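You operate a simulated robot arm through the tools that you are given. There is no shell and no other tool. Be economical: measure what you need, move in short steps, check, and stop when the job is done.

You run a simulated robot arm. Do the job below in one go: nothing can be reset, and whatever is moved stays where it is left.

TASK
Shut the red valve, wind the red hose in and lock the reel.

Only the result counts: the job must be done as asked and must still hold three seconds after the hand-in. Knocking over, shifting, dropping, spilling or breaking anything else fails it.

THE ROBOT
A 7-joint arm with a two-finger parallel gripper on a trunk, on a base that drives. Base frame: it is fixed to the floor where the robot stands at the start and does not move with it; the origin is under the middle of the robot, x ahead of it, y to its left, z up. Lengths are in cm, angles in rad, forces in N, time in s.
With the tool pointing down near the work surface it reaches from about 20 to 44 cm from the robot's upright axis, wherever it stands. Its first joint turns from -2.897 to 2.897 rad. Places, roughly: black hose end (3x3x14 cm) [50, 0, 110]; blue hose valve [40, -40, 100]; green hose valve [50, -40, 120]; hose pump knob [50, 20, 100]; hose pump lever [50, 30, 100]; lower reel lock [30, 50, 80]; red hose end (5x5x15 cm) [30, 0, 90]; red hose reel [50, 70, 120]; red hose valve [40, 0, 90]; tank valve [40, -60, 60]; tap valve [60, -90, 110]; upper reel lock [30, 50, 130]; yellow hose end (5x5x15 cm) [30, 40, 40]; yellow hose reel [50, 70, 60]; yellow hose valve [40, -20, 100]. Payload 1.57 kg.
Tool frame: the origin (TCP) lies between the finger pads and is the grasp point; the fingertips stand 3 cm ahead of it; z points along the fingers, y is the line along which they close. Largest opening 8 cm; finger width 1.7, thickness 1.2; the body of the gripper, 4 by 8.2 cm, starts 8 cm behind the TCP.
Orientation is that of the tool frame in the base frame, as a unit quaternion [w, x, y, z]. With the fingers straight down and closing along the base's y, the tool's x points along the base's -x, its y along +y and its z along -z.

THE INTERFACE
- The arm moves only by the tool move_arm. Its argument "deltas" is a list of rows, each an object (a shift or turn left out is 0, a gripper value left out holds the last) with "slide": the shift along the base's x, y, z in cm, a list of three; "delta_rot": the turn, a rotation vector about the base's x, y, z in degrees, a list of three; "jaw": the opening, from 0 (shut) to 1 (fully open). In form: [{"slide": [tx, ty, tz], "delta_rot": [rx, ry, rz], "jaw": jaw}, ...]. A call has 1 to 12 rows; each row is the pose to reach, as a shift and turn from the pose commanded when the call began. A row lasts 0.2 s, in which the tool goes at most 5 cm and 0.15 rad; a call with a longer step from one row to the next is refused whole, and so is a gripper value outside its range. A pose out of reach is approached as far as the arm can. The call stops where the force on the tool passes 70 N (or 10 N more than at its start, if that is more) or the arm is blocked; 0.2 s more then pass. Each finger travels about 7.2 cm/s and halts on what it meets, pressing with about 33 N; the grip force reading is that of the motor and also rises with nothing between the fingers. The clock runs only during rows and for 0.2 s after the last one: add rows that repeat a pose to give the fingers time. The reply holds the time, the measured pose of the TCP, the force on the tool along the base axes, the opening and the grip force, in the units named above and with some noise, with the torque about the TCP (base axes, N m) and any sound that the robot's microphone picked up.
- Cameras (640 x 400 px; columns grow to the right, rows downward): "scene" is now at [0.38, 15.54, 161.9]; the picture's right is [0.18, -0.98, 0.00], its down [-0.63, -0.12, -0.77] and it looks along [0.76, 0.14, -0.64] (base axes); focal length 234 px, centre (320, 200). "wrist" rides on the gripper at [7.2, -0.7, -12.2] in the tool frame; the picture's right is [0.09, 1.00, 0.00], its down [-0.84, 0.08, -0.54] and it looks along [-0.54, 0.05, 0.84] (tool axes); focal length 238 px, centre (320, 200). There is no depth. A picture from a camera that has moved, and an enlarged one, comes with that camera's place and axes in the base frame and with its lens.
- get_image(camera): a new picture of that camera. It takes no simulated time.
- raise_lower(by): slides the trunk up (or, below 0, down) by that many cm; the arm and the scene camera ride with it, the base frame stays. It gives what a move gives, with no picture.
- base_move(legs): drives the robot by 1 to 6 legs, each [ahead, left, turn to the left] in cm, cm and rad, along the robot's own axes; the way and the turn of a leg run together, so that a leg with both is an arc; at most 150 cm and 3.142 rad a leg. The arm and the cameras ride along, it lands a little off, and it stops where it bumps. It gives what a move gives.
- aim_head(pan, tilt): turns the head with the scene camera to pan (to the left, within 1.501 rad either way) and tilt (down, from -0.506 to 1.204), counted from straight ahead of the robot. It gives what a move gives.
- inspect(camera, box): a new picture of the part [left, top, right, bottom] of that camera's present view, enlarged. It takes no simulated time.
- job_done(): hands the job in; it is judged then, once.

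Go step by step. Nothing tells you exact positions but the pictures and the camera data: compare them with the known pose of the tool, close in by small moves and look again before you grip or let go. The budget is 120 turns and 78 pictures, counting those below and the enlarged ones. Unless the task says otherwise, let go and move clear before handing in, and close with one line.

The tools are called by a JSON object that holds its "op" and its "data". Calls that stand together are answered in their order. move_arm: Moves the arm, as the interface text tells. Its arguments: {"type":"object","properties":{"deltas":{"type":"array"}},"required":["deltas"]} The other tools are called the same way: raise_lower (by) slides the trunk up or down; base_move (legs) drives the base; aim_head (pan, tilt) turns the head that bears the scene camera; get_image (camera) takes a picture; inspect (camera, box) takes an enlarged picture of a part of a camera's view; job_done () hands the job in.

At the start:

```text
time_s: 0.0
ee_pos: [20.45, 39.62, 145.87]
tcp_rot: [0.0, 0.0, 1.0, 0.0]
contact_force: [-0.7, 0.5, -0.2]
moment: [-0.02, -0.03, -0.01]
width: 8.0
grip_force: 0.1
trunk travel left (down, up): [-42.5, 5.5]
robot x, y, heading: [-0.05, -0.25, -0.002]
head pan, tilt: [0.182, 0.693]
```

scene: 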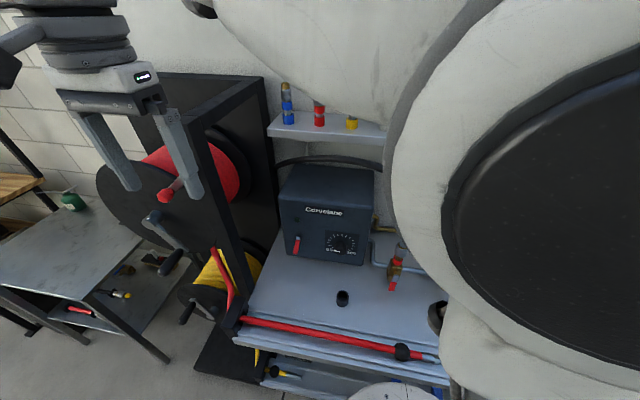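
wrist: 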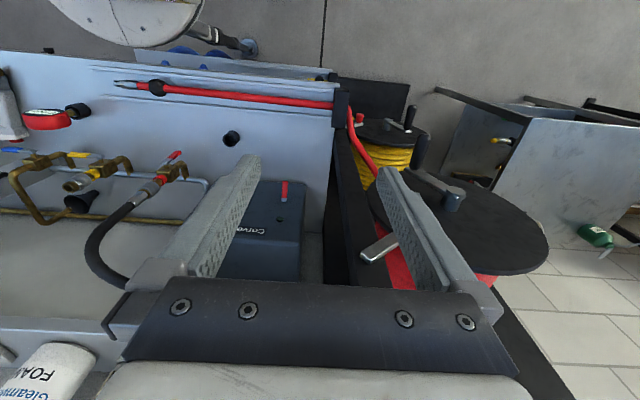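

The scene shows the reel stand on the left (red reel above, yellow below), a pump, and a valve manifold partly hidden by the arm. I'll enlarge both views first.

{"op": "inspect", "data": {"camera": "scene", "box": [80, 60, 280, 380]}}

{"op": "inspect", "data": {"camera": "wrist", "box": [0, 60, 340, 270]}}

{"op": "inspect", "data": {"camera": "wrist", "box": [310, 60, 570, 300]}}

{"op": "inspect", "data": {"camera": "scene", "box": [220, 200, 460, 400]}}

```text
1.25 times, centred on (180, 220) of scene
camera zoom: at [0.38, 15.54, 161.9], right [0.18, -0.98, 0.0], down [-0.63, -0.12, -0.77], along [0.76, 0.14, -0.64], focal length 292 px, centre (495, 175)
```

zoom: 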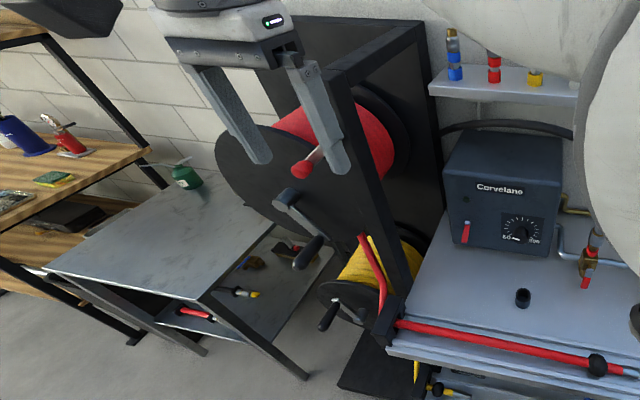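

```text
1.88 times, centred on (170, 165) of wrist
camera zoom: at [13.21, 39.04, 158.0], right [-0.09, 1.0, 0.0], down [0.84, 0.08, 0.54], along [0.54, 0.05, -0.84], focal length 449 px, centre (602, 266)
```

zoom: 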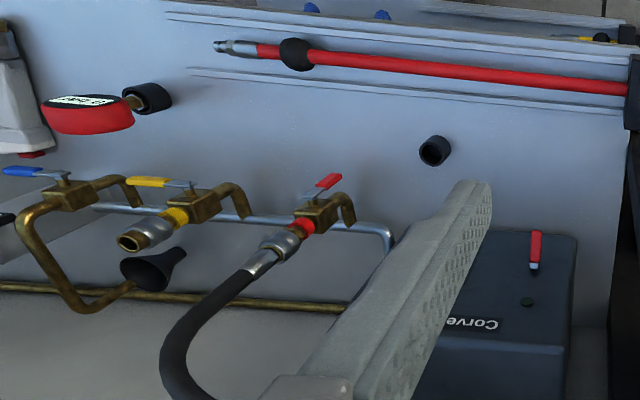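

```text
1.67 times, centred on (440, 180) of wrist
camera zoom: at [13.21, 39.04, 158.0], right [-0.09, 1.0, 0.0], down [0.84, 0.08, 0.54], along [0.54, 0.05, -0.84], focal length 397 px, centre (120, 233)
```

zoom: 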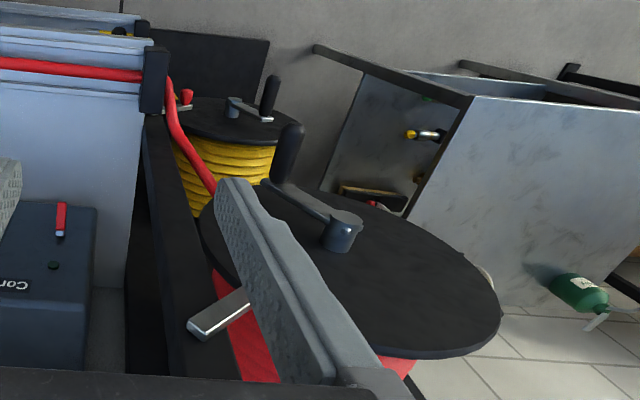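

```text
2.00 times, centred on (340, 300) of scene
camera zoom: at [0.38, 15.54, 161.9], right [0.18, -0.98, 0.0], down [-0.63, -0.12, -0.77], along [0.76, 0.14, -0.64], focal length 467 px, centre (280, 0)
```

zoom: 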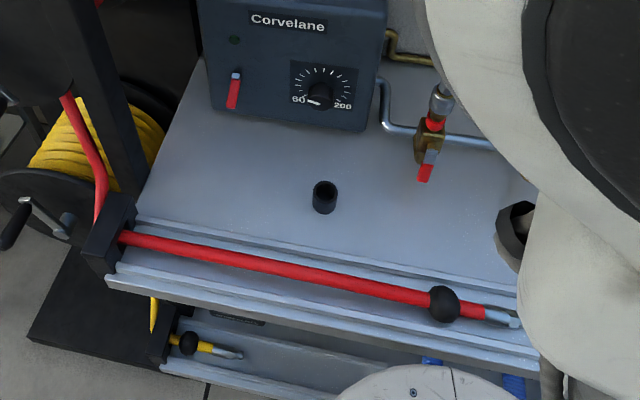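

The red valve is near (45, 0, 97) with its lever pointing at the robot. I'll bring the wrist camera over for a closer look.

{"op": "move_arm", "data": {"deltas": [{"slide": [0, -4.5, 0]}, {"slide": [1, -9, 0]}, {"slide": [2, -13.5, 0]}, {"slide": [3, -18, 0]}, {"slide": [4, -22.5, -1]}, {"slide": [5, -27, -3]}, {"slide": [6, -31, -5]}]}}

```text
refused: row 6 steps farther than a row can; nothing moved
```

{"op": "move_arm", "data": {"deltas": [{"slide": [0, -4.5, 0]}, {"slide": [1, -8.8, 0]}, {"slide": [2, -13, 0]}, {"slide": [3, -17, 0]}, {"slide": [4, -21, -1]}, {"slide": [5, -25, -3]}, {"slide": [6, -29, -5]}]}}

{"op": "get_image", "data": {"camera": "wrist"}}

{"op": "get_image", "data": {"camera": "scene"}}

```text
time_s: 1.6
ee_pos: [26.31, 10.69, 140.77]
tcp_rot: [0.001, -0.001, 1.0, -0.001]
contact_force: [-0.5, -0.6, -1.1]
moment: [0.0, -0.05, 0.02]
width: 8.01
grip_force: 0.1
trunk travel left (down, up): [-42.5, 5.5]
robot x, y, heading: [-0.09, 0.14, -0.002]
head pan, tilt: [0.182, 0.693]
```

```text
71 pictures are left
camera wrist: at [19.0, 10.02, 152.99], right [-0.09, 1.0, 0.0], down [0.84, 0.08, 0.54], along [0.54, 0.05, -0.84], focal length 238 px, centre (320, 200)
```

wrist: 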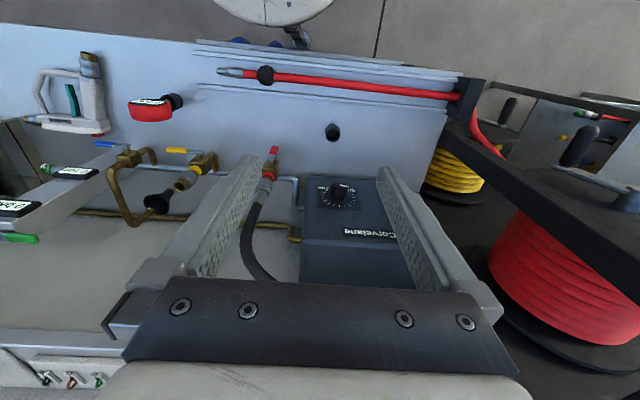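

```text
70 pictures are left
camera scene: at [0.37, 15.51, 161.91], right [0.18, -0.98, 0.0], down [-0.63, -0.11, -0.77], along [0.76, 0.14, -0.64], focal length 234 px, centre (320, 200)
```

scene: 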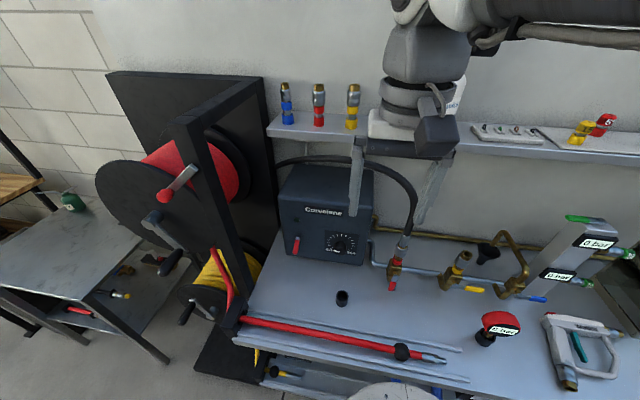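

{"op": "inspect", "data": {"camera": "scene", "box": [340, 210, 580, 360]}}

{"op": "inspect", "data": {"camera": "wrist", "box": [80, 110, 320, 260]}}

{"op": "inspect", "data": {"camera": "scene", "box": [90, 70, 290, 390]}}

```text
2.67 times, centred on (460, 285) of scene
camera zoom: at [0.37, 15.51, 161.91], right [0.18, -0.98, 0.0], down [-0.63, -0.11, -0.77], along [0.76, 0.14, -0.64], focal length 622 px, centre (-53, -27)
```

zoom: 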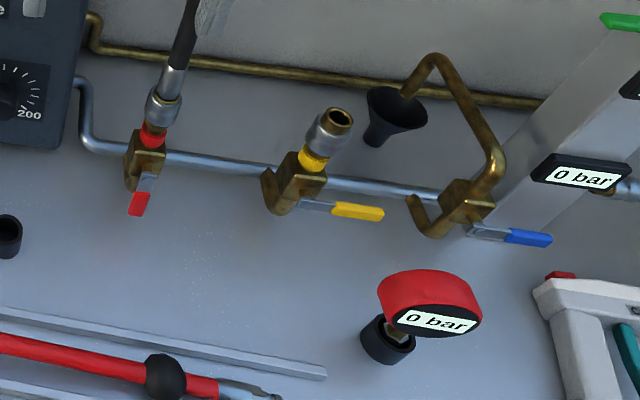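

```text
2.67 times, centred on (200, 185) of wrist
camera zoom: at [19.0, 10.02, 152.99], right [-0.09, 1.0, 0.0], down [0.84, 0.08, 0.54], along [0.54, 0.05, -0.84], focal length 636 px, centre (640, 240)
```

zoom: 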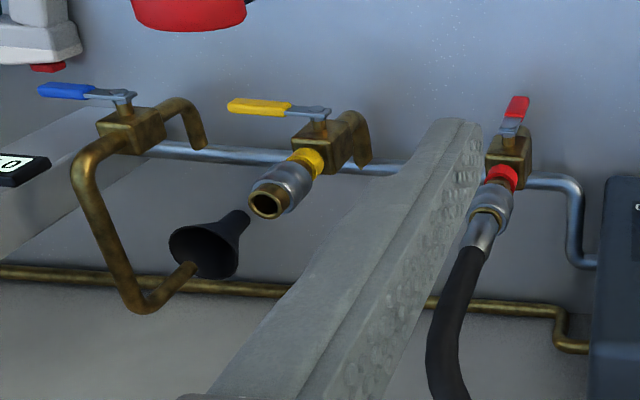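

```text
1.25 times, centred on (190, 230) of scene
camera zoom: at [0.37, 15.51, 161.91], right [0.18, -0.98, 0.0], down [-0.63, -0.11, -0.77], along [0.76, 0.14, -0.64], focal length 292 px, centre (482, 162)
```

zoom: 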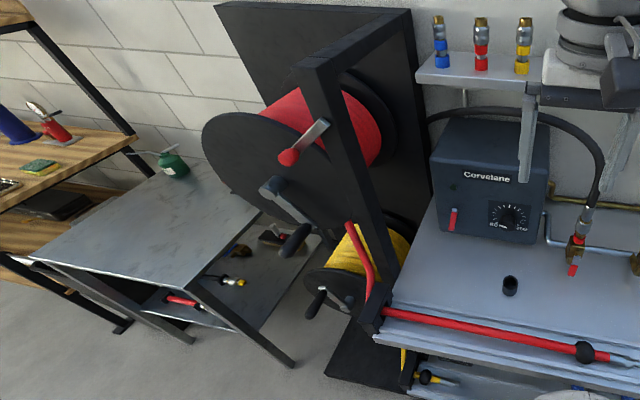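

Stems point towards the robot: the red lever hangs down in line with the pipe (open), while yellow and blue point sideways to −y (shut). I'll tilt the tool 45° forward, shut the fingers and approach on the +y side of the lever.

{"op": "move_arm", "data": {"deltas": [{"slide": [0, 0, -4.5], "delta_rot": [0, -7.5, 0], "jaw": 0}, {"slide": [0, 0, -9], "delta_rot": [0, -15, 0]}, {"slide": [1, -1, -13], "delta_rot": [0, -22.5, 0]}, {"slide": [2, -2, -17], "delta_rot": [0, -30, 0]}, {"slide": [3, -3, -21], "delta_rot": [0, -37.5, 0]}, {"slide": [4, -4, -25], "delta_rot": [0, -45, 0]}, {"slide": [5, -5, -29], "delta_rot": [0, -45, 0]}, {"slide": [6, -5.5, -33], "delta_rot": [0, -45, 0]}]}}

{"op": "get_image", "data": {"camera": "wrist"}}

{"op": "inspect", "data": {"camera": "scene", "box": [300, 180, 540, 330]}}

```text
time_s: 3.4
ee_pos: [35.98, 26.29, 120.76]
tcp_rot: [0.399, -0.123, 0.884, 0.21]
contact_force: [0.4, 0.2, -0.5]
moment: [0.02, 0.02, 0.0]
width: 0.0
grip_force: 21.3
out of reach, approached as far as the arm can: row 4, 5, 6, 7, 8
trunk travel left (down, up): [-42.5, 5.5]
robot x, y, heading: [0.19, -0.32, 0.003]
head pan, tilt: [0.182, 0.693]
stopped in row 8: the arm was blocked; the commanded pose is now the measured one
```

```text
66 pictures are left
camera wrist: at [23.57, 19.69, 122.35], right [-0.44, 0.87, 0.2], down [0.16, -0.14, 0.98], along [0.88, 0.46, -0.07], focal length 238 px, centre (320, 200)
```

wrist: 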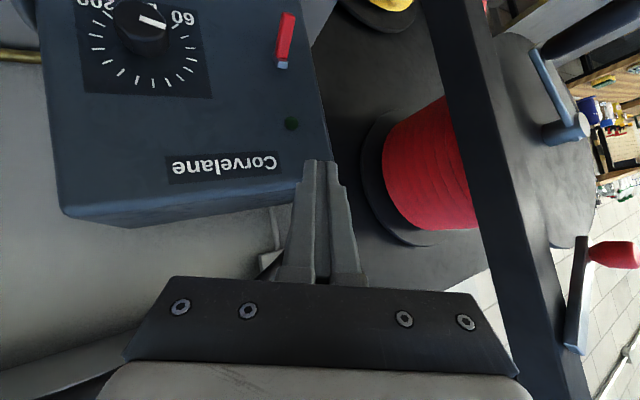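

```text
2.67 times, centred on (420, 255) of scene
camera zoom: at [-5.19, 22.38, 162.98], right [0.95, -0.32, 0.0], down [-0.17, -0.51, -0.84], along [0.27, 0.8, -0.54], focal length 622 px, centre (53, 53)
```

zoom: 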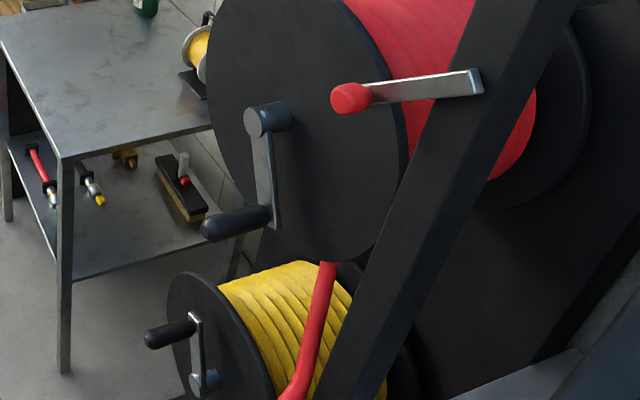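

The arm got blocked on the way, rotated oddly, and the scene camera seems to have swung. I'll check the view before moving on.

{"op": "get_image", "data": {"camera": "scene"}}

```text
64 pictures are left
camera scene: at [-5.19, 22.38, 162.98], right [0.95, -0.32, 0.0], down [-0.17, -0.51, -0.84], along [0.27, 0.8, -0.54], focal length 234 px, centre (320, 200)
```

scene: 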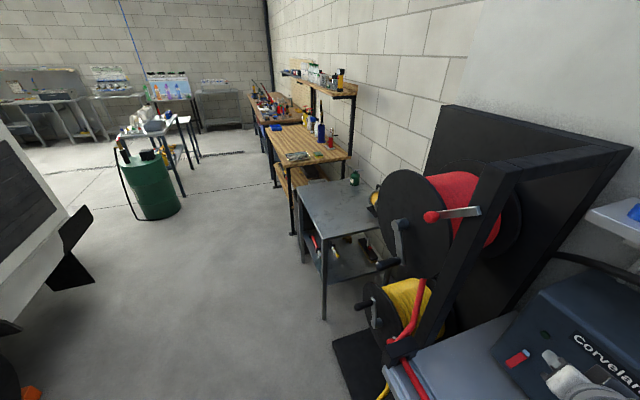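

The intermediate poses were too close to the body. I'll return the tool to straight down and up, then back the base off to gain standoff.

{"op": "move_arm", "data": {"deltas": [{"slide": [-1, -1, 3], "delta_rot": [-3.1, 6, -1.8]}, {"slide": [-2, -2, 6], "delta_rot": [-6.2, 12, -3.7]}, {"slide": [-3, -3, 9], "delta_rot": [-9.4, 18, -5.5]}, {"slide": [-4, -5, 12], "delta_rot": [-12.5, 24, -7.3]}, {"slide": [-5, -7, 15], "delta_rot": [-15.6, 30, -9.2]}, {"slide": [-6, -9, 18], "delta_rot": [-18.7, 36, -11]}, {"slide": [-7, -11, 20], "delta_rot": [-22, 42, -12.9]}, {"slide": [-7, -13, 20], "delta_rot": [-25, 47.6, -14.7]}]}}

{"op": "get_image", "data": {"camera": "scene"}}

```text
time_s: 5.2
ee_pos: [29.05, 13.38, 140.95]
tcp_rot: [0.0, -0.004, 1.0, -0.003]
contact_force: [-0.4, 0.7, 0.4]
moment: [0.01, 0.0, 0.0]
width: 0.01
grip_force: 22.0
out of reach, approached as far as the arm can: row 1, 2
trunk travel left (down, up): [-42.5, 5.5]
robot x, y, heading: [-0.03, -0.04, -0.003]
head pan, tilt: [0.182, 0.693]
```

```text
63 pictures are left
camera scene: at [0.39, 15.55, 161.9], right [0.18, -0.98, 0.0], down [-0.63, -0.12, -0.77], along [0.76, 0.14, -0.64], focal length 234 px, centre (320, 200)
```

scene: 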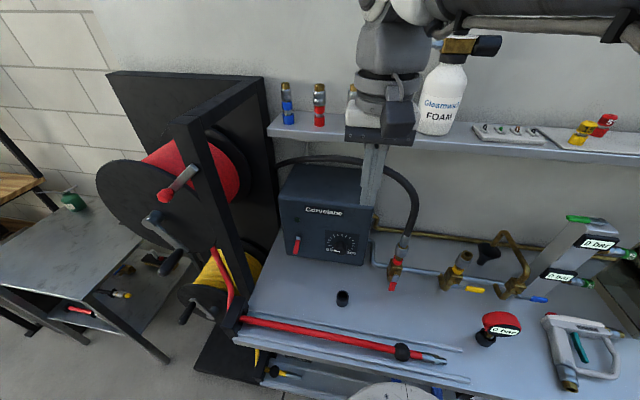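

The head has recovered and nothing looks disturbed. I'll back off 14 cm, then tilt while moving forward and down.

{"op": "base_move", "data": {"legs": [[-14, 0, 0]]}}

{"op": "move_arm", "data": {"deltas": [{"slide": [4, -2, -1]}, {"slide": [8, -4, -2]}, {"slide": [12, -6, -4], "delta_rot": [0, -7.5, 0]}, {"slide": [14, -7, -8], "delta_rot": [0, -15, 0]}, {"slide": [16, -8, -12], "delta_rot": [0, -22.5, 0]}, {"slide": [18, -8, -16], "delta_rot": [0, -30, 0]}]}}

{"op": "get_image", "data": {"camera": "scene"}}

```text
time_s: 6.7
ee_pos: [15.36, 13.26, 140.8]
tcp_rot: [0.001, -0.003, 1.0, -0.003]
contact_force: [-0.2, 0.6, 0.3]
moment: [-0.03, -0.02, -0.01]
width: 0.0
grip_force: 21.0
trunk travel left (down, up): [-42.5, 5.5]
robot x, y, heading: [-14.03, 0.07, -0.002]
head pan, tilt: [0.182, 0.693]
```

```text
time_s: 8.1
ee_pos: [33.16, 5.2, 124.99]
tcp_rot: [0.26, -0.003, 0.966, -0.004]
contact_force: [0.4, -0.1, 0.3]
moment: [0.02, 0.0, -0.02]
width: 0.03
grip_force: 21.5
trunk travel left (down, up): [-42.5, 5.5]
robot x, y, heading: [-13.6, -0.06, -0.002]
head pan, tilt: [0.182, 0.693]
```

```text
62 pictures are left
camera scene: at [-13.28, 15.56, 161.91], right [0.18, -0.98, 0.0], down [-0.63, -0.11, -0.77], along [0.76, 0.14, -0.64], focal length 234 px, centre (320, 200)
```

scene: 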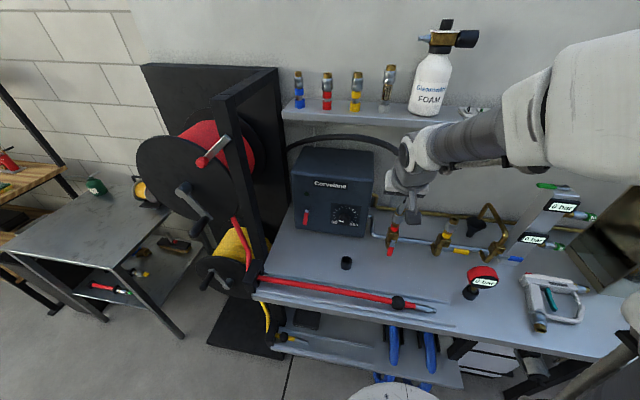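

Works. Continue down and forward to about (38, 5, 106), with the tilt at 45°.

{"op": "move_arm", "data": {"deltas": [{"slide": [0, 0.3, -4.5], "delta_rot": [0, -7.5, 0]}, {"slide": [0, 0.3, -9], "delta_rot": [0, -15, 0]}, {"slide": [1, 0.3, -13], "delta_rot": [0, -15, 0]}, {"slide": [2, 0.3, -17], "delta_rot": [0, -15, 0]}, {"slide": [3.5, 0.3, -20], "delta_rot": [0, -15, 0]}]}}

{"op": "inspect", "data": {"camera": "scene", "box": [310, 160, 550, 310]}}

{"op": "get_image", "data": {"camera": "wrist"}}

```text
time_s: 9.3
ee_pos: [36.71, 5.53, 104.65]
tcp_rot: [0.384, -0.002, 0.923, -0.003]
contact_force: [0.4, 0.4, 0.6]
moment: [0.01, -0.03, 0.03]
width: 0.0
grip_force: 21.4
out of reach, approached as far as the arm can: row 2
trunk travel left (down, up): [-42.5, 5.5]
robot x, y, heading: [-13.86, -0.26, -0.0]
head pan, tilt: [0.182, 0.693]
```

```text
2.67 times, centred on (430, 235) of scene
camera zoom: at [-13.3, 15.49, 161.92], right [0.18, -0.98, 0.0], down [-0.63, -0.11, -0.77], along [0.76, 0.14, -0.64], focal length 622 px, centre (27, 107)
```

zoom: 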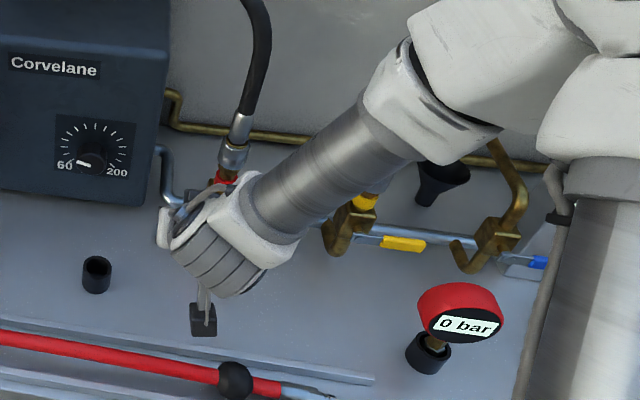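

```text
60 pictures are left
camera wrist: at [22.9, 5.01, 108.18], right [-0.06, 1.0, -0.07], down [0.2, 0.08, 0.98], along [0.98, 0.05, -0.21], focal length 238 px, centre (320, 200)
```

wrist: 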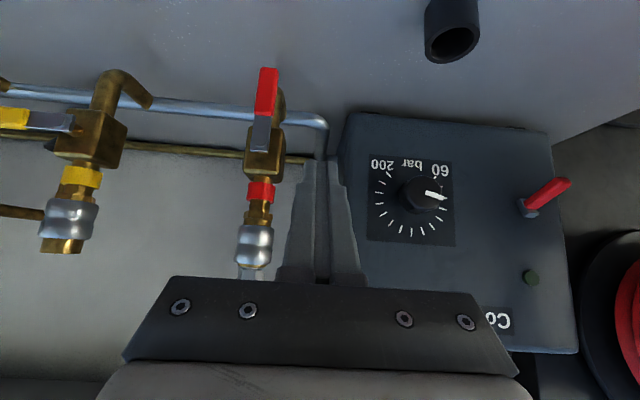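

The lever hangs from about (41, 0.5, 98.7) down to z ≈ 93. I'll lower the closed fingers beside it on the +y side, then push in an arc towards −y and up.

{"op": "move_arm", "data": {"deltas": [{"slide": [0.5, 0.3, -4]}, {"slide": [1.5, 0.3, -7.5]}, {"slide": [3.5, 0.3, -9.2]}, {"slide": [3.5, 0.3, -9.2]}]}}

{"op": "get_image", "data": {"camera": "wrist"}}

```text
time_s: 10.3
ee_pos: [40.53, 6.22, 95.59]
tcp_rot: [0.384, -0.002, 0.923, -0.004]
contact_force: [-0.4, 0.5, -0.2]
moment: [0.02, 0.02, 0.0]
width: 0.04
grip_force: 21.1
trunk travel left (down, up): [-42.5, 5.5]
robot x, y, heading: [-13.8, 0.11, 0.0]
head pan, tilt: [0.182, 0.693]
```

```text
59 pictures are left
camera wrist: at [26.72, 5.51, 99.11], right [-0.07, 1.0, -0.07], down [0.21, 0.09, 0.97], along [0.98, 0.05, -0.21], focal length 238 px, centre (320, 200)
```

wrist: 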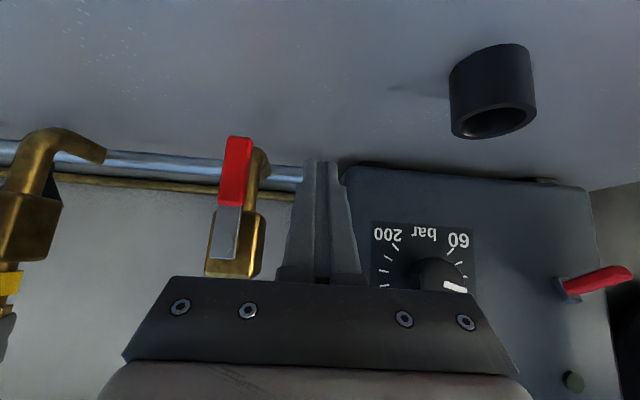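

I'm beside the lever, so now push it slowly along the arc.

{"op": "move_arm", "data": {"deltas": [{"slide": [0.8, 0, 0]}, {"slide": [0.8, -2.5, 0]}, {"slide": [0.8, -4, 0]}, {"slide": [0.8, -5.5, 0]}, {"slide": [0.8, -7, 0.1]}, {"slide": [0.8, -8, 0.5]}, {"slide": [0.8, -8.8, 1.1]}]}}

{"op": "get_image", "data": {"camera": "wrist"}}

```text
time_s: 11.9
ee_pos: [41.19, -2.95, 96.68]
tcp_rot: [0.384, -0.001, 0.923, -0.004]
contact_force: [0.2, 0.5, -0.5]
moment: [0.0, -0.03, -0.03]
width: 0.0
grip_force: 21.4
trunk travel left (down, up): [-42.5, 5.5]
robot x, y, heading: [-13.96, 0.0, 0.002]
head pan, tilt: [0.182, 0.693]
```

```text
58 pictures are left
camera wrist: at [27.34, -3.5, 100.18], right [-0.06, 1.0, -0.07], down [0.21, 0.09, 0.97], along [0.98, 0.05, -0.21], focal length 238 px, centre (320, 200)
```

wrist: 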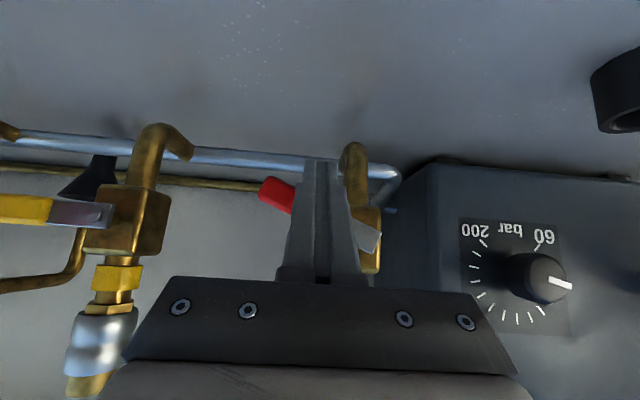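

The lever has turned about 60–65°. I'll push it upward to finish.

{"op": "move_arm", "data": {"deltas": [{"slide": [0, -0.5, 0.7]}, {"slide": [0, -0.7, 1.3]}, {"slide": [0, -0.8, 1.8]}, {"slide": [0, -0.8, 2.3]}, {"slide": [0, -0.8, 2.3]}]}}

{"op": "get_image", "data": {"camera": "wrist"}}

```text
time_s: 13.1
ee_pos: [40.9, -3.7, 98.56]
tcp_rot: [0.378, -0.001, 0.926, -0.003]
contact_force: [-14.4, -0.4, -30.2]
moment: [-0.24, 0.55, -0.16]
width: 0.01
grip_force: 21.3
trunk travel left (down, up): [-42.5, 5.5]
robot x, y, heading: [-13.93, 0.37, 0.002]
head pan, tilt: [0.182, 0.693]
```

```text
57 pictures are left
camera wrist: at [27.19, -4.35, 102.26], right [-0.06, 1.0, -0.07], down [0.22, 0.08, 0.97], along [0.97, 0.05, -0.22], focal length 238 px, centre (320, 200)
```

wrist: 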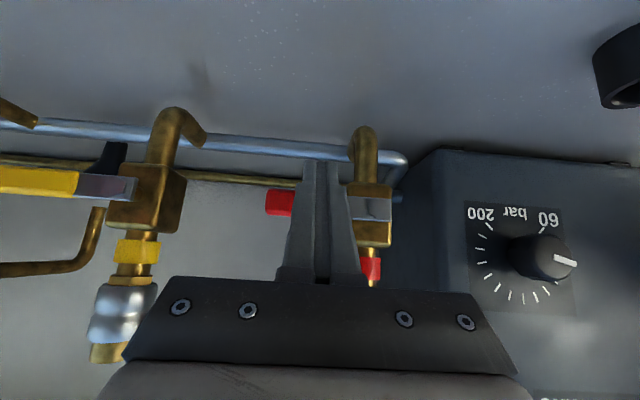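

The lever is horizontal against its stop. I'll back off downward and out, then look.

{"op": "move_arm", "data": {"deltas": [{"slide": [0, 0, -1.6]}, {"slide": [-2, 0.3, -1.6]}, {"slide": [-5, 0.6, 0]}, {"slide": [-7, 1, 4]}, {"slide": [-8, 2, 8]}]}}

{"op": "get_image", "data": {"camera": "wrist"}}

```text
time_s: 14.3
ee_pos: [33.5, -1.49, 106.89]
tcp_rot: [0.384, -0.001, 0.923, -0.005]
contact_force: [0.0, -0.7, 0.0]
moment: [0.0, 0.06, 0.0]
width: 0.02
grip_force: 21.3
trunk travel left (down, up): [-42.5, 5.5]
robot x, y, heading: [-13.76, 0.03, -0.0]
head pan, tilt: [0.182, 0.693]
```

```text
56 pictures are left
camera wrist: at [19.56, -2.18, 110.41], right [-0.07, 1.0, -0.07], down [0.21, 0.09, 0.97], along [0.98, 0.05, -0.21], focal length 238 px, centre (320, 200)
```

wrist: 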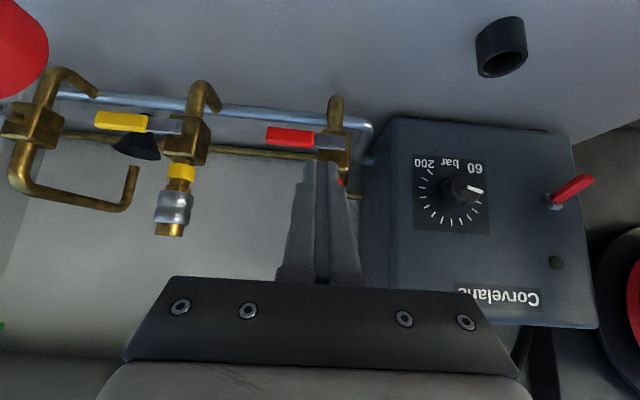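

The valve is shut like its neighbours. Next I'll lift the arm clear and drive left to face the reel.

{"op": "move_arm", "data": {"deltas": [{"slide": [-1, 1, 4]}, {"slide": [-2, 2, 8], "delta_rot": [0, 5, 0]}, {"slide": [-3, 3, 12], "delta_rot": [0, 10, 0]}, {"slide": [-4, 3, 16], "delta_rot": [0, 15, 0]}, {"slide": [-6, 3, 20], "delta_rot": [0, 20, 0]}, {"slide": [-8, 3, 24], "delta_rot": [0, 25, 0]}, {"slide": [-10, 3, 28], "delta_rot": [0, 30, 0]}]}}

{"op": "base_move", "data": {"legs": [[-12, 0, 0], [0, 50, 0]]}}

{"op": "aim_head", "data": {"pan": 0.0, "tilt": 0.5}}

{"op": "get_image", "data": {"camera": "scene"}}

{"op": "get_image", "data": {"camera": "wrist"}}

```text
time_s: 15.9
ee_pos: [23.23, 1.34, 135.27]
tcp_rot: [0.131, -0.003, 0.991, -0.002]
contact_force: [-0.2, 0.5, 0.5]
moment: [-0.02, 0.0, 0.02]
width: 0.0
grip_force: 21.3
trunk travel left (down, up): [-42.5, 5.5]
robot x, y, heading: [-13.55, 0.21, -0.001]
head pan, tilt: [0.182, 0.693]
```

```text
time_s: 21.1
ee_pos: [11.8, 50.55, 135.26]
tcp_rot: [0.132, 0.001, 0.991, -0.004]
contact_force: [0.1, 0.4, 0.0]
moment: [-0.03, -0.02, 0.0]
width: 0.01
grip_force: 21.4
trunk travel left (down, up): [-42.5, 5.5]
robot x, y, heading: [-24.9, 49.47, -0.008]
head pan, tilt: [0.182, 0.693]
```

```text
time_s: 21.9
ee_pos: [11.8, 50.49, 135.17]
tcp_rot: [0.132, 0.002, 0.991, -0.004]
contact_force: [0.6, -0.2, 0.8]
moment: [-0.01, 0.0, -0.01]
width: 0.0
grip_force: 21.3
trunk travel left (down, up): [-42.5, 5.5]
robot x, y, heading: [-25.17, 49.26, -0.005]
head pan, tilt: [0.0, 0.499]
```

```text
55 pictures are left
camera scene: at [-23.92, 63.46, 163.61], right [-0.01, -1.0, 0.0], down [-0.48, 0.0, -0.88], along [0.88, -0.01, -0.48], focal length 234 px, centre (320, 200)
```

scene: 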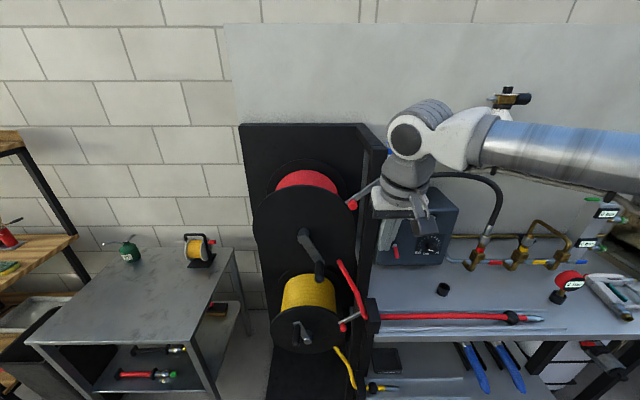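

```text
54 pictures are left
camera wrist: at [1.63, 49.97, 145.11], right [-0.09, 1.0, -0.03], down [0.67, 0.08, 0.74], along [0.74, 0.04, -0.67], focal length 238 px, centre (320, 200)
```

wrist: 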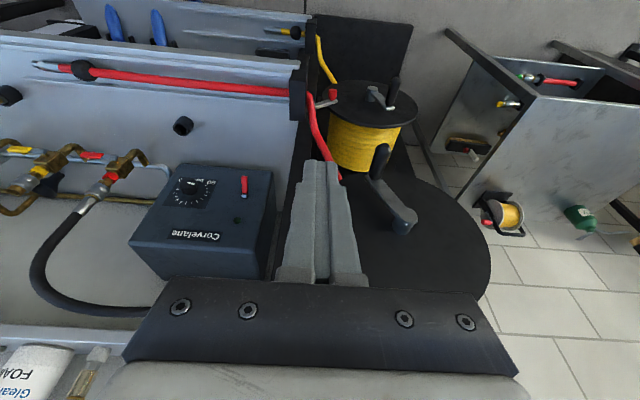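

{"op": "inspect", "data": {"camera": "scene", "box": [230, 150, 550, 350]}}

{"op": "inspect", "data": {"camera": "scene", "box": [240, 160, 400, 260]}}

{"op": "inspect", "data": {"camera": "scene", "box": [260, 260, 420, 360]}}

```text
2.00 times, centred on (390, 250) of scene
camera zoom: at [-23.92, 63.46, 163.61], right [-0.01, -1.0, 0.0], down [-0.48, 0.0, -0.88], along [0.88, -0.01, -0.48], focal length 467 px, centre (180, 100)
```

zoom: 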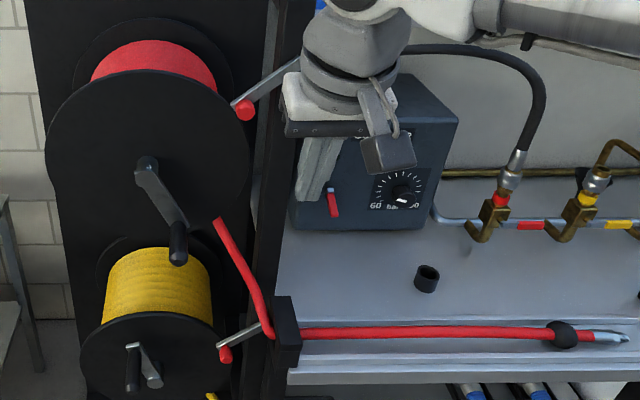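

```text
4.00 times, centred on (320, 210) of scene
camera zoom: at [-23.92, 63.46, 163.61], right [-0.01, -1.0, 0.0], down [-0.48, 0.0, -0.88], along [0.88, -0.01, -0.48], focal length 934 px, centre (320, 160)
```

zoom: 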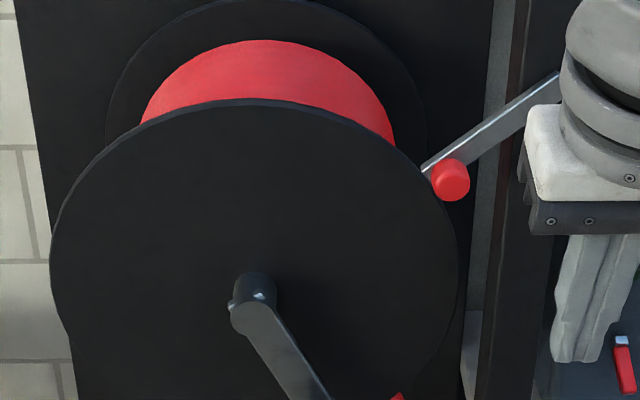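

```text
4.00 times, centred on (340, 310) of scene
camera zoom: at [-23.92, 63.46, 163.61], right [-0.01, -1.0, 0.0], down [-0.48, 0.0, -0.88], along [0.88, -0.01, -0.48], focal length 934 px, centre (240, -240)
```

zoom: 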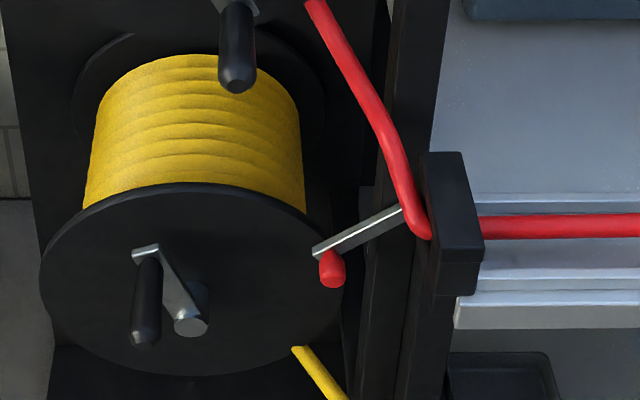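

The crank faces −x on the red reel and both locks are levers with red knobs on the post. I need a lower side view to see the lock and which side of the drum the hose leaves.

{"op": "base_move", "data": {"legs": [[0, -22, 0]]}}

{"op": "raise_lower", "data": {"by": -25}}

{"op": "aim_head", "data": {"pan": 0.45, "tilt": 0.25}}

{"op": "get_image", "data": {"camera": "scene"}}

```text
time_s: 24.1
ee_pos: [11.45, 28.15, 135.27]
tcp_rot: [0.132, 0.005, 0.991, -0.004]
contact_force: [0.4, -0.6, 0.0]
moment: [0.03, 0.01, -0.01]
width: 0.01
grip_force: 21.4
trunk travel left (down, up): [-42.5, 5.5]
robot x, y, heading: [-25.59, 27.41, -0.017]
head pan, tilt: [0.0, 0.499]
```

```text
time_s: 26.7
ee_pos: [11.5, 28.15, 110.18]
tcp_rot: [0.131, 0.005, 0.991, -0.003]
contact_force: [0.2, 0.1, -0.3]
moment: [0.01, 0.03, -0.01]
width: 0.03
grip_force: 21.2
trunk travel left (down, up): [-17.5, 30.5]
robot x, y, heading: [-25.39, 27.4, -0.015]
head pan, tilt: [0.0, 0.499]
```

```text
time_s: 27.6
ee_pos: [11.55, 28.14, 110.34]
tcp_rot: [0.131, 0.005, 0.991, -0.004]
contact_force: [-0.3, 0.1, -0.3]
moment: [0.01, 0.0, -0.03]
width: 0.0
grip_force: 21.5
trunk travel left (down, up): [-17.5, 30.5]
robot x, y, heading: [-25.63, 27.6, -0.013]
head pan, tilt: [0.45, 0.25]
```

```text
50 pictures are left
camera scene: at [-24.73, 45.42, 140.93], right [0.42, -0.91, 0.0], down [-0.22, -0.1, -0.97], along [0.88, 0.41, -0.25], focal length 234 px, centre (320, 200)
```

scene: 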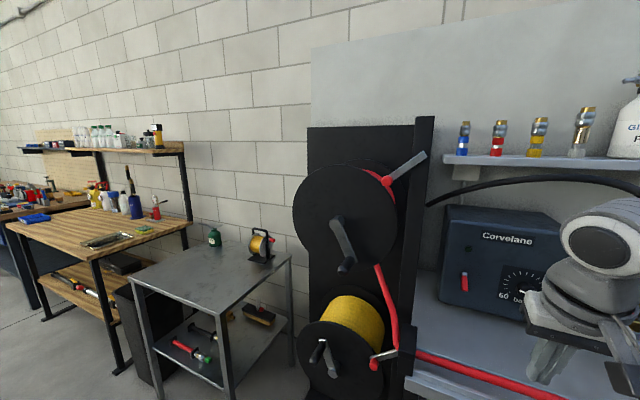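

{"op": "inspect", "data": {"camera": "scene", "box": [285, 130, 445, 230]}}

{"op": "inspect", "data": {"camera": "scene", "box": [285, 235, 445, 390]}}

```text
4.00 times, centred on (365, 180) of scene
camera zoom: at [-24.73, 45.42, 140.93], right [0.42, -0.91, 0.0], down [-0.22, -0.1, -0.97], along [0.88, 0.41, -0.25], focal length 934 px, centre (140, 280)
```

zoom: 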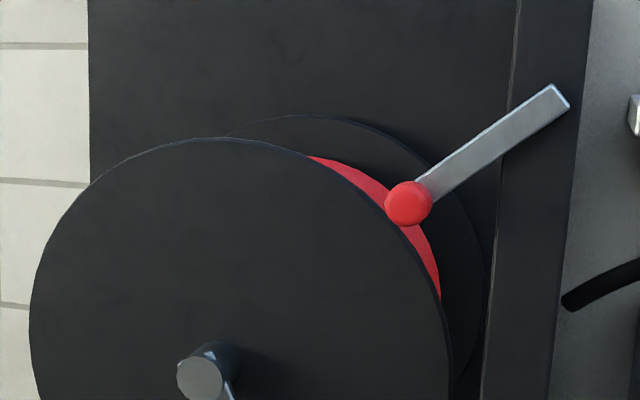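

```text
2.58 times, centred on (365, 312) of scene
camera zoom: at [-24.73, 45.42, 140.93], right [0.42, -0.91, 0.0], down [-0.22, -0.1, -0.97], along [0.88, 0.41, -0.25], focal length 602 px, centre (204, -90)
```

zoom: 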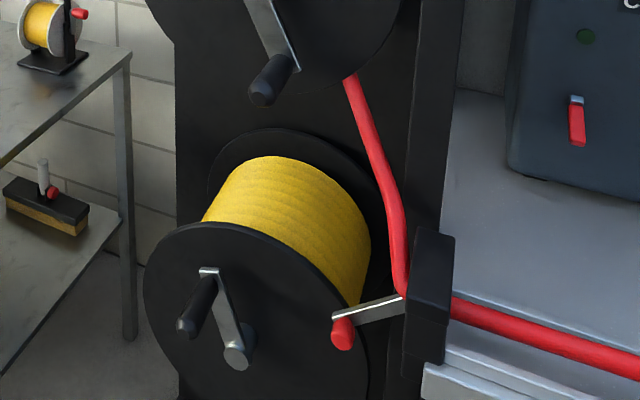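

Estimated: hub (37, 68, 117.5), crank handle from x≈27 to 35 at (y 63, z 108), upper lock knob (32.5, 54, 131). I'll drive in front of the reel with standoff and turn the tool horizontal.

{"op": "base_move", "data": {"legs": [[-10, 0, 0.013], [0, 34, 0]]}}

{"op": "raise_lower", "data": {"by": 8}}

{"op": "move_arm", "data": {"deltas": [{"slide": [2, 0, 0], "delta_rot": [0, -8, 0]}, {"slide": [5, 0, 0], "delta_rot": [0, -16, 0]}, {"slide": [8, 0, 0], "delta_rot": [0, -24, 0]}, {"slide": [11, 0, 0], "delta_rot": [0, -32, 0]}, {"slide": [13, 0, 0], "delta_rot": [0, -40, 0], "jaw": 0.7}]}}

{"op": "aim_head", "data": {"pan": 0.0, "tilt": 0.4}}

{"op": "get_image", "data": {"camera": "scene"}}

{"op": "get_image", "data": {"camera": "wrist"}}

```text
time_s: 31.7
ee_pos: [1.94, 63.06, 110.28]
tcp_rot: [0.131, -0.003, 0.991, -0.003]
contact_force: [0.2, -0.2, -0.3]
moment: [-0.05, 0.0, 0.0]
width: 0.01
grip_force: 21.5
trunk travel left (down, up): [-17.5, 30.5]
robot x, y, heading: [-34.95, 61.9, 0.0]
head pan, tilt: [0.45, 0.25]
```

```text
time_s: 32.8
ee_pos: [1.92, 63.02, 118.21]
tcp_rot: [0.131, -0.003, 0.991, -0.003]
contact_force: [-0.2, 0.3, 0.4]
moment: [-0.02, -0.01, 0.01]
width: 0.02
grip_force: 21.5
trunk travel left (down, up): [-25.5, 22.5]
robot x, y, heading: [-35.31, 61.76, 0.001]
head pan, tilt: [0.45, 0.25]
```

```text
time_s: 34.0
ee_pos: [14.95, 63.12, 118.37]
tcp_rot: [0.463, -0.002, 0.886, -0.004]
contact_force: [-0.4, 0.6, 0.0]
moment: [0.02, 0.01, -0.01]
width: 5.24
grip_force: 0.0
trunk travel left (down, up): [-25.5, 22.5]
robot x, y, heading: [-34.81, 61.8, -0.001]
head pan, tilt: [0.45, 0.25]
```

```text
time_s: 34.9
ee_pos: [14.9, 63.05, 118.41]
tcp_rot: [0.463, -0.001, 0.886, -0.003]
contact_force: [1.0, -0.4, 0.6]
moment: [0.02, 0.0, 0.02]
width: 5.62
grip_force: 0.1
trunk travel left (down, up): [-25.5, 22.5]
robot x, y, heading: [-35.22, 61.64, -0.004]
head pan, tilt: [0.0, 0.4]
```

```text
47 pictures are left
camera scene: at [-33.77, 75.82, 147.53], right [0.0, -1.0, 0.0], down [-0.39, 0.0, -0.92], along [0.92, 0.0, -0.39], focal length 234 px, centre (320, 200)
```

scene: 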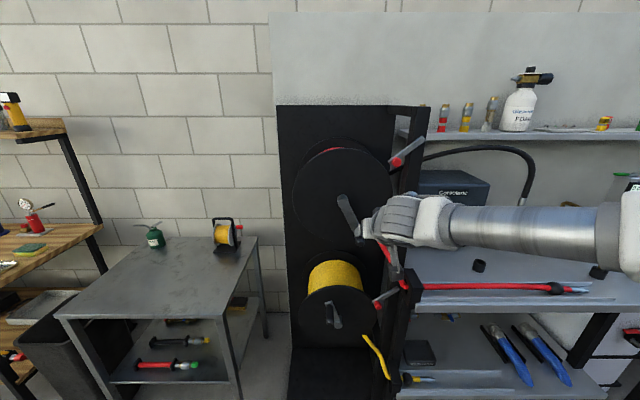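

```text
46 pictures are left
camera wrist: at [0.66, 62.58, 119.45], right [-0.05, 1.0, -0.08], down [0.03, 0.09, 1.0], along [1.0, 0.05, -0.04], focal length 238 px, centre (320, 200)
```

wrist: 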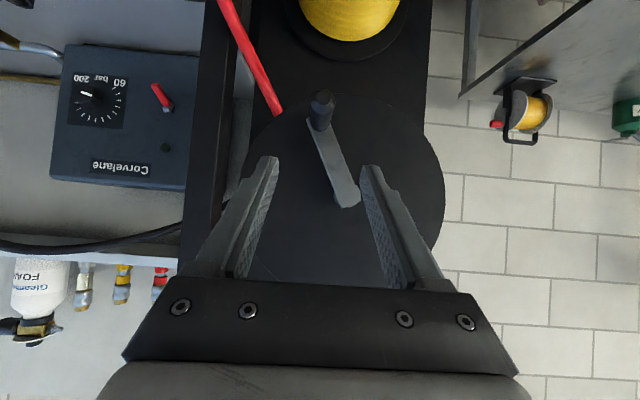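

A clean frontal view: the crank handle is at (y 63.2, z 108.2) and its hub at (68.4, ~117). I'll pitch the tool further towards horizontal and line up in front of the handle.

{"op": "move_arm", "data": {"deltas": [{"slide": [2, 0, -3], "delta_rot": [0, -8, 0], "jaw": 0.7}, {"slide": [3, 0, -6], "delta_rot": [0, -16, 0]}, {"slide": [4, 0.1, -9], "delta_rot": [0, -24, 0]}, {"slide": [5, 0.2, -9.9], "delta_rot": [0, -28, 0]}, {"slide": [5, 0.2, -9.9], "delta_rot": [0, -28, 0]}]}}

{"op": "get_image", "data": {"camera": "wrist"}}

{"op": "get_image", "data": {"camera": "scene"}}

```text
time_s: 36.1
ee_pos: [19.3, 63.2, 108.65]
tcp_rot: [0.65, -0.001, 0.76, -0.003]
contact_force: [-0.8, -0.3, -0.4]
moment: [-0.01, 0.03, -0.01]
width: 5.61
grip_force: 0.1
out of reach, approached as far as the arm can: row 4, 5
trunk travel left (down, up): [-25.5, 22.5]
robot x, y, heading: [-35.07, 62.09, -0.002]
head pan, tilt: [0.0, 0.4]
```

```text
45 pictures are left
camera wrist: at [6.04, 62.69, 103.45], right [-0.01, 1.0, -0.1], down [-0.41, 0.09, 0.91], along [0.91, 0.05, 0.4], focal length 238 px, centre (320, 200)
```

wrist: 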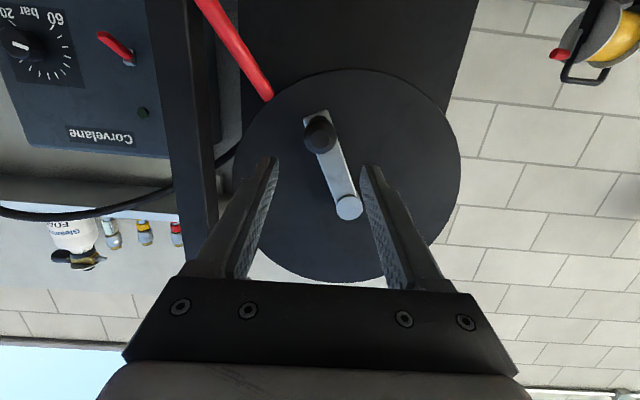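

```text
44 pictures are left
camera scene: at [-33.77, 75.82, 147.53], right [0.0, -1.0, 0.0], down [-0.39, 0.0, -0.92], along [0.92, 0.0, -0.39], focal length 234 px, centre (320, 200)
```

scene: 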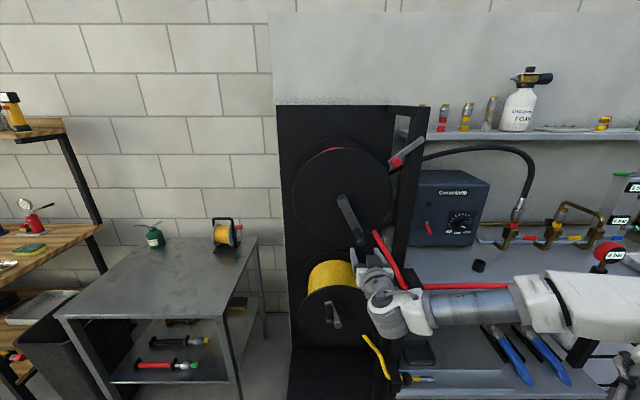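

Aligned in y. Moving forward so the fingers straddle the handle, then checking height.

{"op": "move_arm", "data": {"deltas": [{"slide": [3, -0.1, -0.9]}, {"slide": [6, -0.1, -0.9]}, {"slide": [6, -0.1, -0.9]}]}}

{"op": "get_image", "data": {"camera": "wrist"}}

{"op": "inspect", "data": {"camera": "scene", "box": [300, 180, 460, 340]}}

```text
time_s: 36.9
ee_pos: [25.14, 60.95, 109.91]
tcp_rot: [0.664, -0.001, 0.748, -0.005]
contact_force: [0.3, -0.1, 0.0]
moment: [0.0, 0.0, -0.02]
width: 5.57
grip_force: 0.1
out of reach, approached as far as the arm can: row 1, 2, 3
trunk travel left (down, up): [-25.5, 22.5]
robot x, y, heading: [-35.03, 61.84, -0.0]
head pan, tilt: [0.0, 0.4]
```

```text
43 pictures are left
camera wrist: at [12.07, 60.34, 104.22], right [-0.01, 1.0, -0.1], down [-0.44, 0.09, 0.89], along [0.9, 0.05, 0.44], focal length 238 px, centre (320, 200)
```

wrist: 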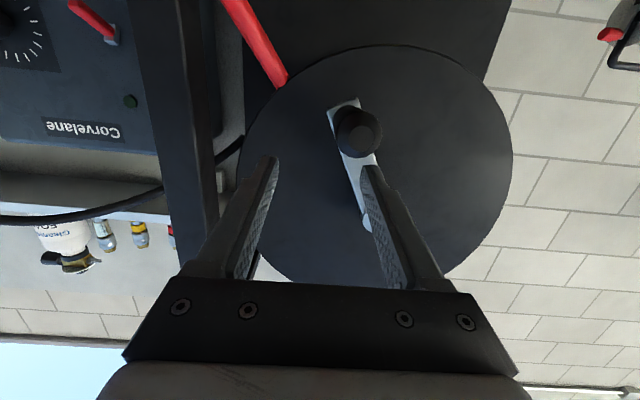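

```text
2.50 times, centred on (380, 260) of scene
camera zoom: at [-33.8, 75.84, 147.54], right [0.0, -1.0, 0.0], down [-0.39, 0.0, -0.92], along [0.92, 0.0, -0.39], focal length 584 px, centre (170, 50)
```

zoom: 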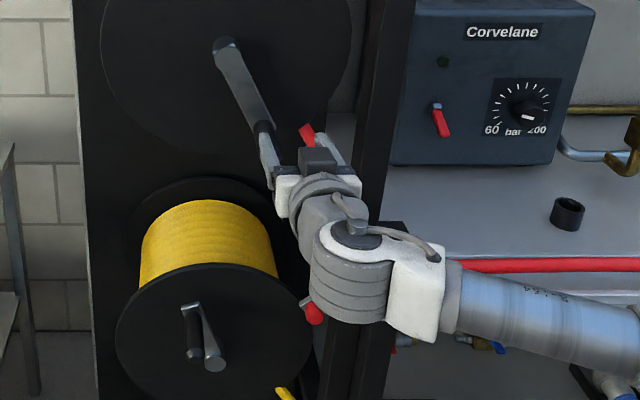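

The near-horizontal pose is at a reach limit and drifted. I'll back off and pitch the tool down about 25° to get a reachable grasp pose.

{"op": "move_arm", "data": {"deltas": [{"slide": [-4, 0, 0]}, {"slide": [-5, 0, 0.5], "delta_rot": [0, 8, 0]}, {"slide": [-5, 0, 0.5], "delta_rot": [0, 16, 0]}, {"slide": [-5, 0, 0.5], "delta_rot": [0, 24, 0]}, {"slide": [-3, 0, 0.5], "delta_rot": [0, 24, 0]}]}}

{"op": "get_image", "data": {"camera": "wrist"}}

```text
time_s: 38.1
ee_pos: [21.97, 60.95, 110.5]
tcp_rot: [0.493, -0.002, 0.87, -0.004]
contact_force: [-0.4, 0.2, 0.4]
moment: [0.03, 0.0, 0.01]
width: 5.56
grip_force: 0.2
trunk travel left (down, up): [-25.5, 22.5]
robot x, y, heading: [-34.95, 61.77, 0.001]
head pan, tilt: [0.0, 0.4]
```

```text
41 pictures are left
camera wrist: at [7.87, 60.32, 110.57], right [-0.05, 1.0, -0.09], down [-0.03, 0.09, 1.0], along [1.0, 0.05, 0.03], focal length 238 px, centre (320, 200)
```

wrist: 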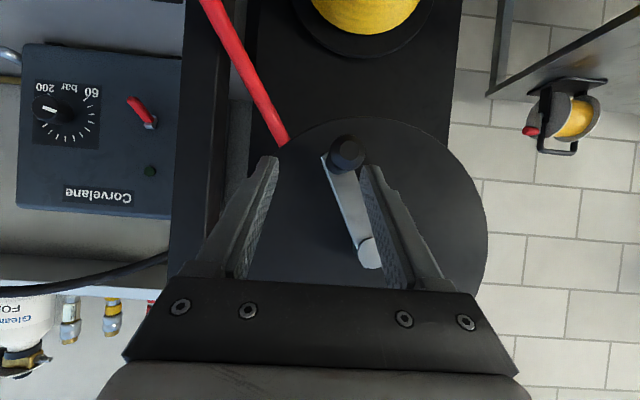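

At this pitch the pose is reachable. Handle end is about (28–29, 63.3, 107.3); align and slide over it.

{"op": "move_arm", "data": {"deltas": [{"slide": [0, 2.4, -1]}, {"slide": [3, 2.4, -2.5]}, {"slide": [6, 2.4, -3]}, {"slide": [8, 2.4, -3]}, {"slide": [8, 2.4, -3]}]}}

{"op": "get_image", "data": {"camera": "wrist"}}

{"op": "inspect", "data": {"camera": "scene", "box": [300, 180, 460, 280]}}

```text
time_s: 39.3
ee_pos: [30.02, 63.38, 107.22]
tcp_rot: [0.493, -0.001, 0.87, -0.003]
contact_force: [0.5, -0.1, 0.9]
moment: [0.01, 0.02, 0.0]
width: 5.59
grip_force: 0.0
trunk travel left (down, up): [-25.5, 22.5]
robot x, y, heading: [-34.95, 61.5, 0.001]
head pan, tilt: [0.0, 0.4]
```

```text
40 pictures are left
camera wrist: at [15.82, 62.7, 107.38], right [-0.05, 1.0, -0.09], down [-0.04, 0.09, 1.0], along [1.0, 0.05, 0.03], focal length 238 px, centre (320, 200)
```

wrist: 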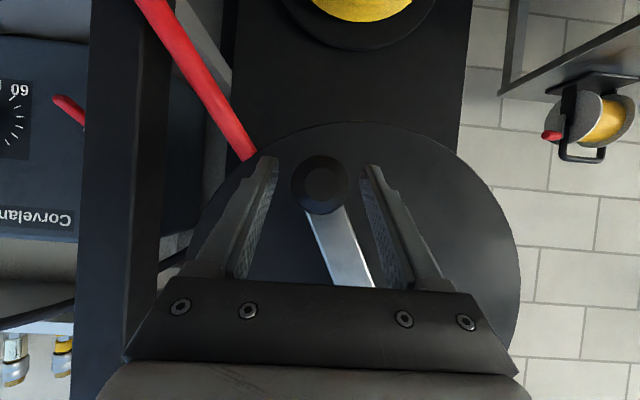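

```text
4.00 times, centred on (380, 230) of scene
camera zoom: at [-33.76, 75.82, 147.53], right [0.0, -1.0, 0.0], down [-0.39, 0.0, -0.92], along [0.92, 0.0, -0.39], focal length 934 px, centre (80, 80)
```

zoom: 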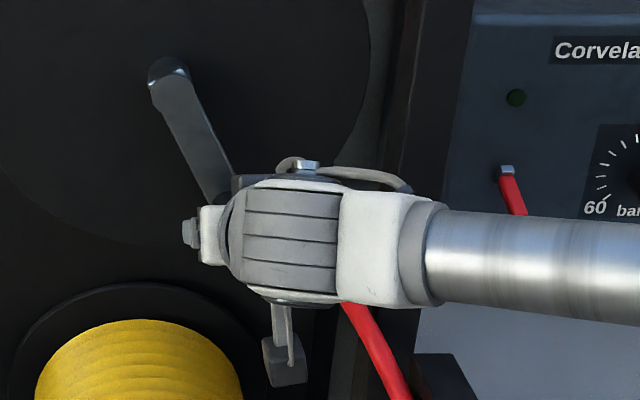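

The handle end is centred between the fingers. Advance a bit and close.

{"op": "move_arm", "data": {"deltas": [{"slide": [1.3, 0, -0.1]}, {"slide": [1.3, 0, -0.1], "jaw": 0}, {"slide": [1.3, 0, -0.1]}, {"slide": [1.3, 0, -0.1]}, {"slide": [1.3, 0, -0.1]}]}}

{"op": "get_image", "data": {"camera": "wrist"}}

```text
time_s: 40.5
ee_pos: [31.14, 63.12, 107.22]
tcp_rot: [0.494, -0.002, 0.87, -0.003]
contact_force: [0.3, 0.6, 0.8]
moment: [0.06, 0.17, 0.11]
width: 2.95
grip_force: 39.2
trunk travel left (down, up): [-25.5, 22.5]
robot x, y, heading: [-34.79, 61.85, -0.004]
head pan, tilt: [0.0, 0.4]
```

```text
38 pictures are left
camera wrist: at [16.96, 62.61, 107.35], right [-0.05, 1.0, -0.09], down [-0.04, 0.09, 1.0], along [1.0, 0.05, 0.03], focal length 238 px, centre (320, 200)
```

wrist: 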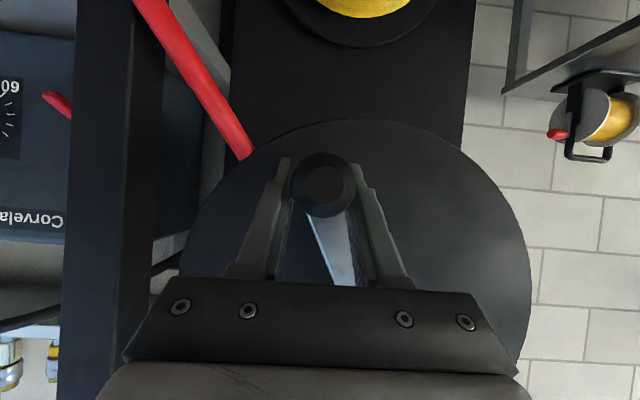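

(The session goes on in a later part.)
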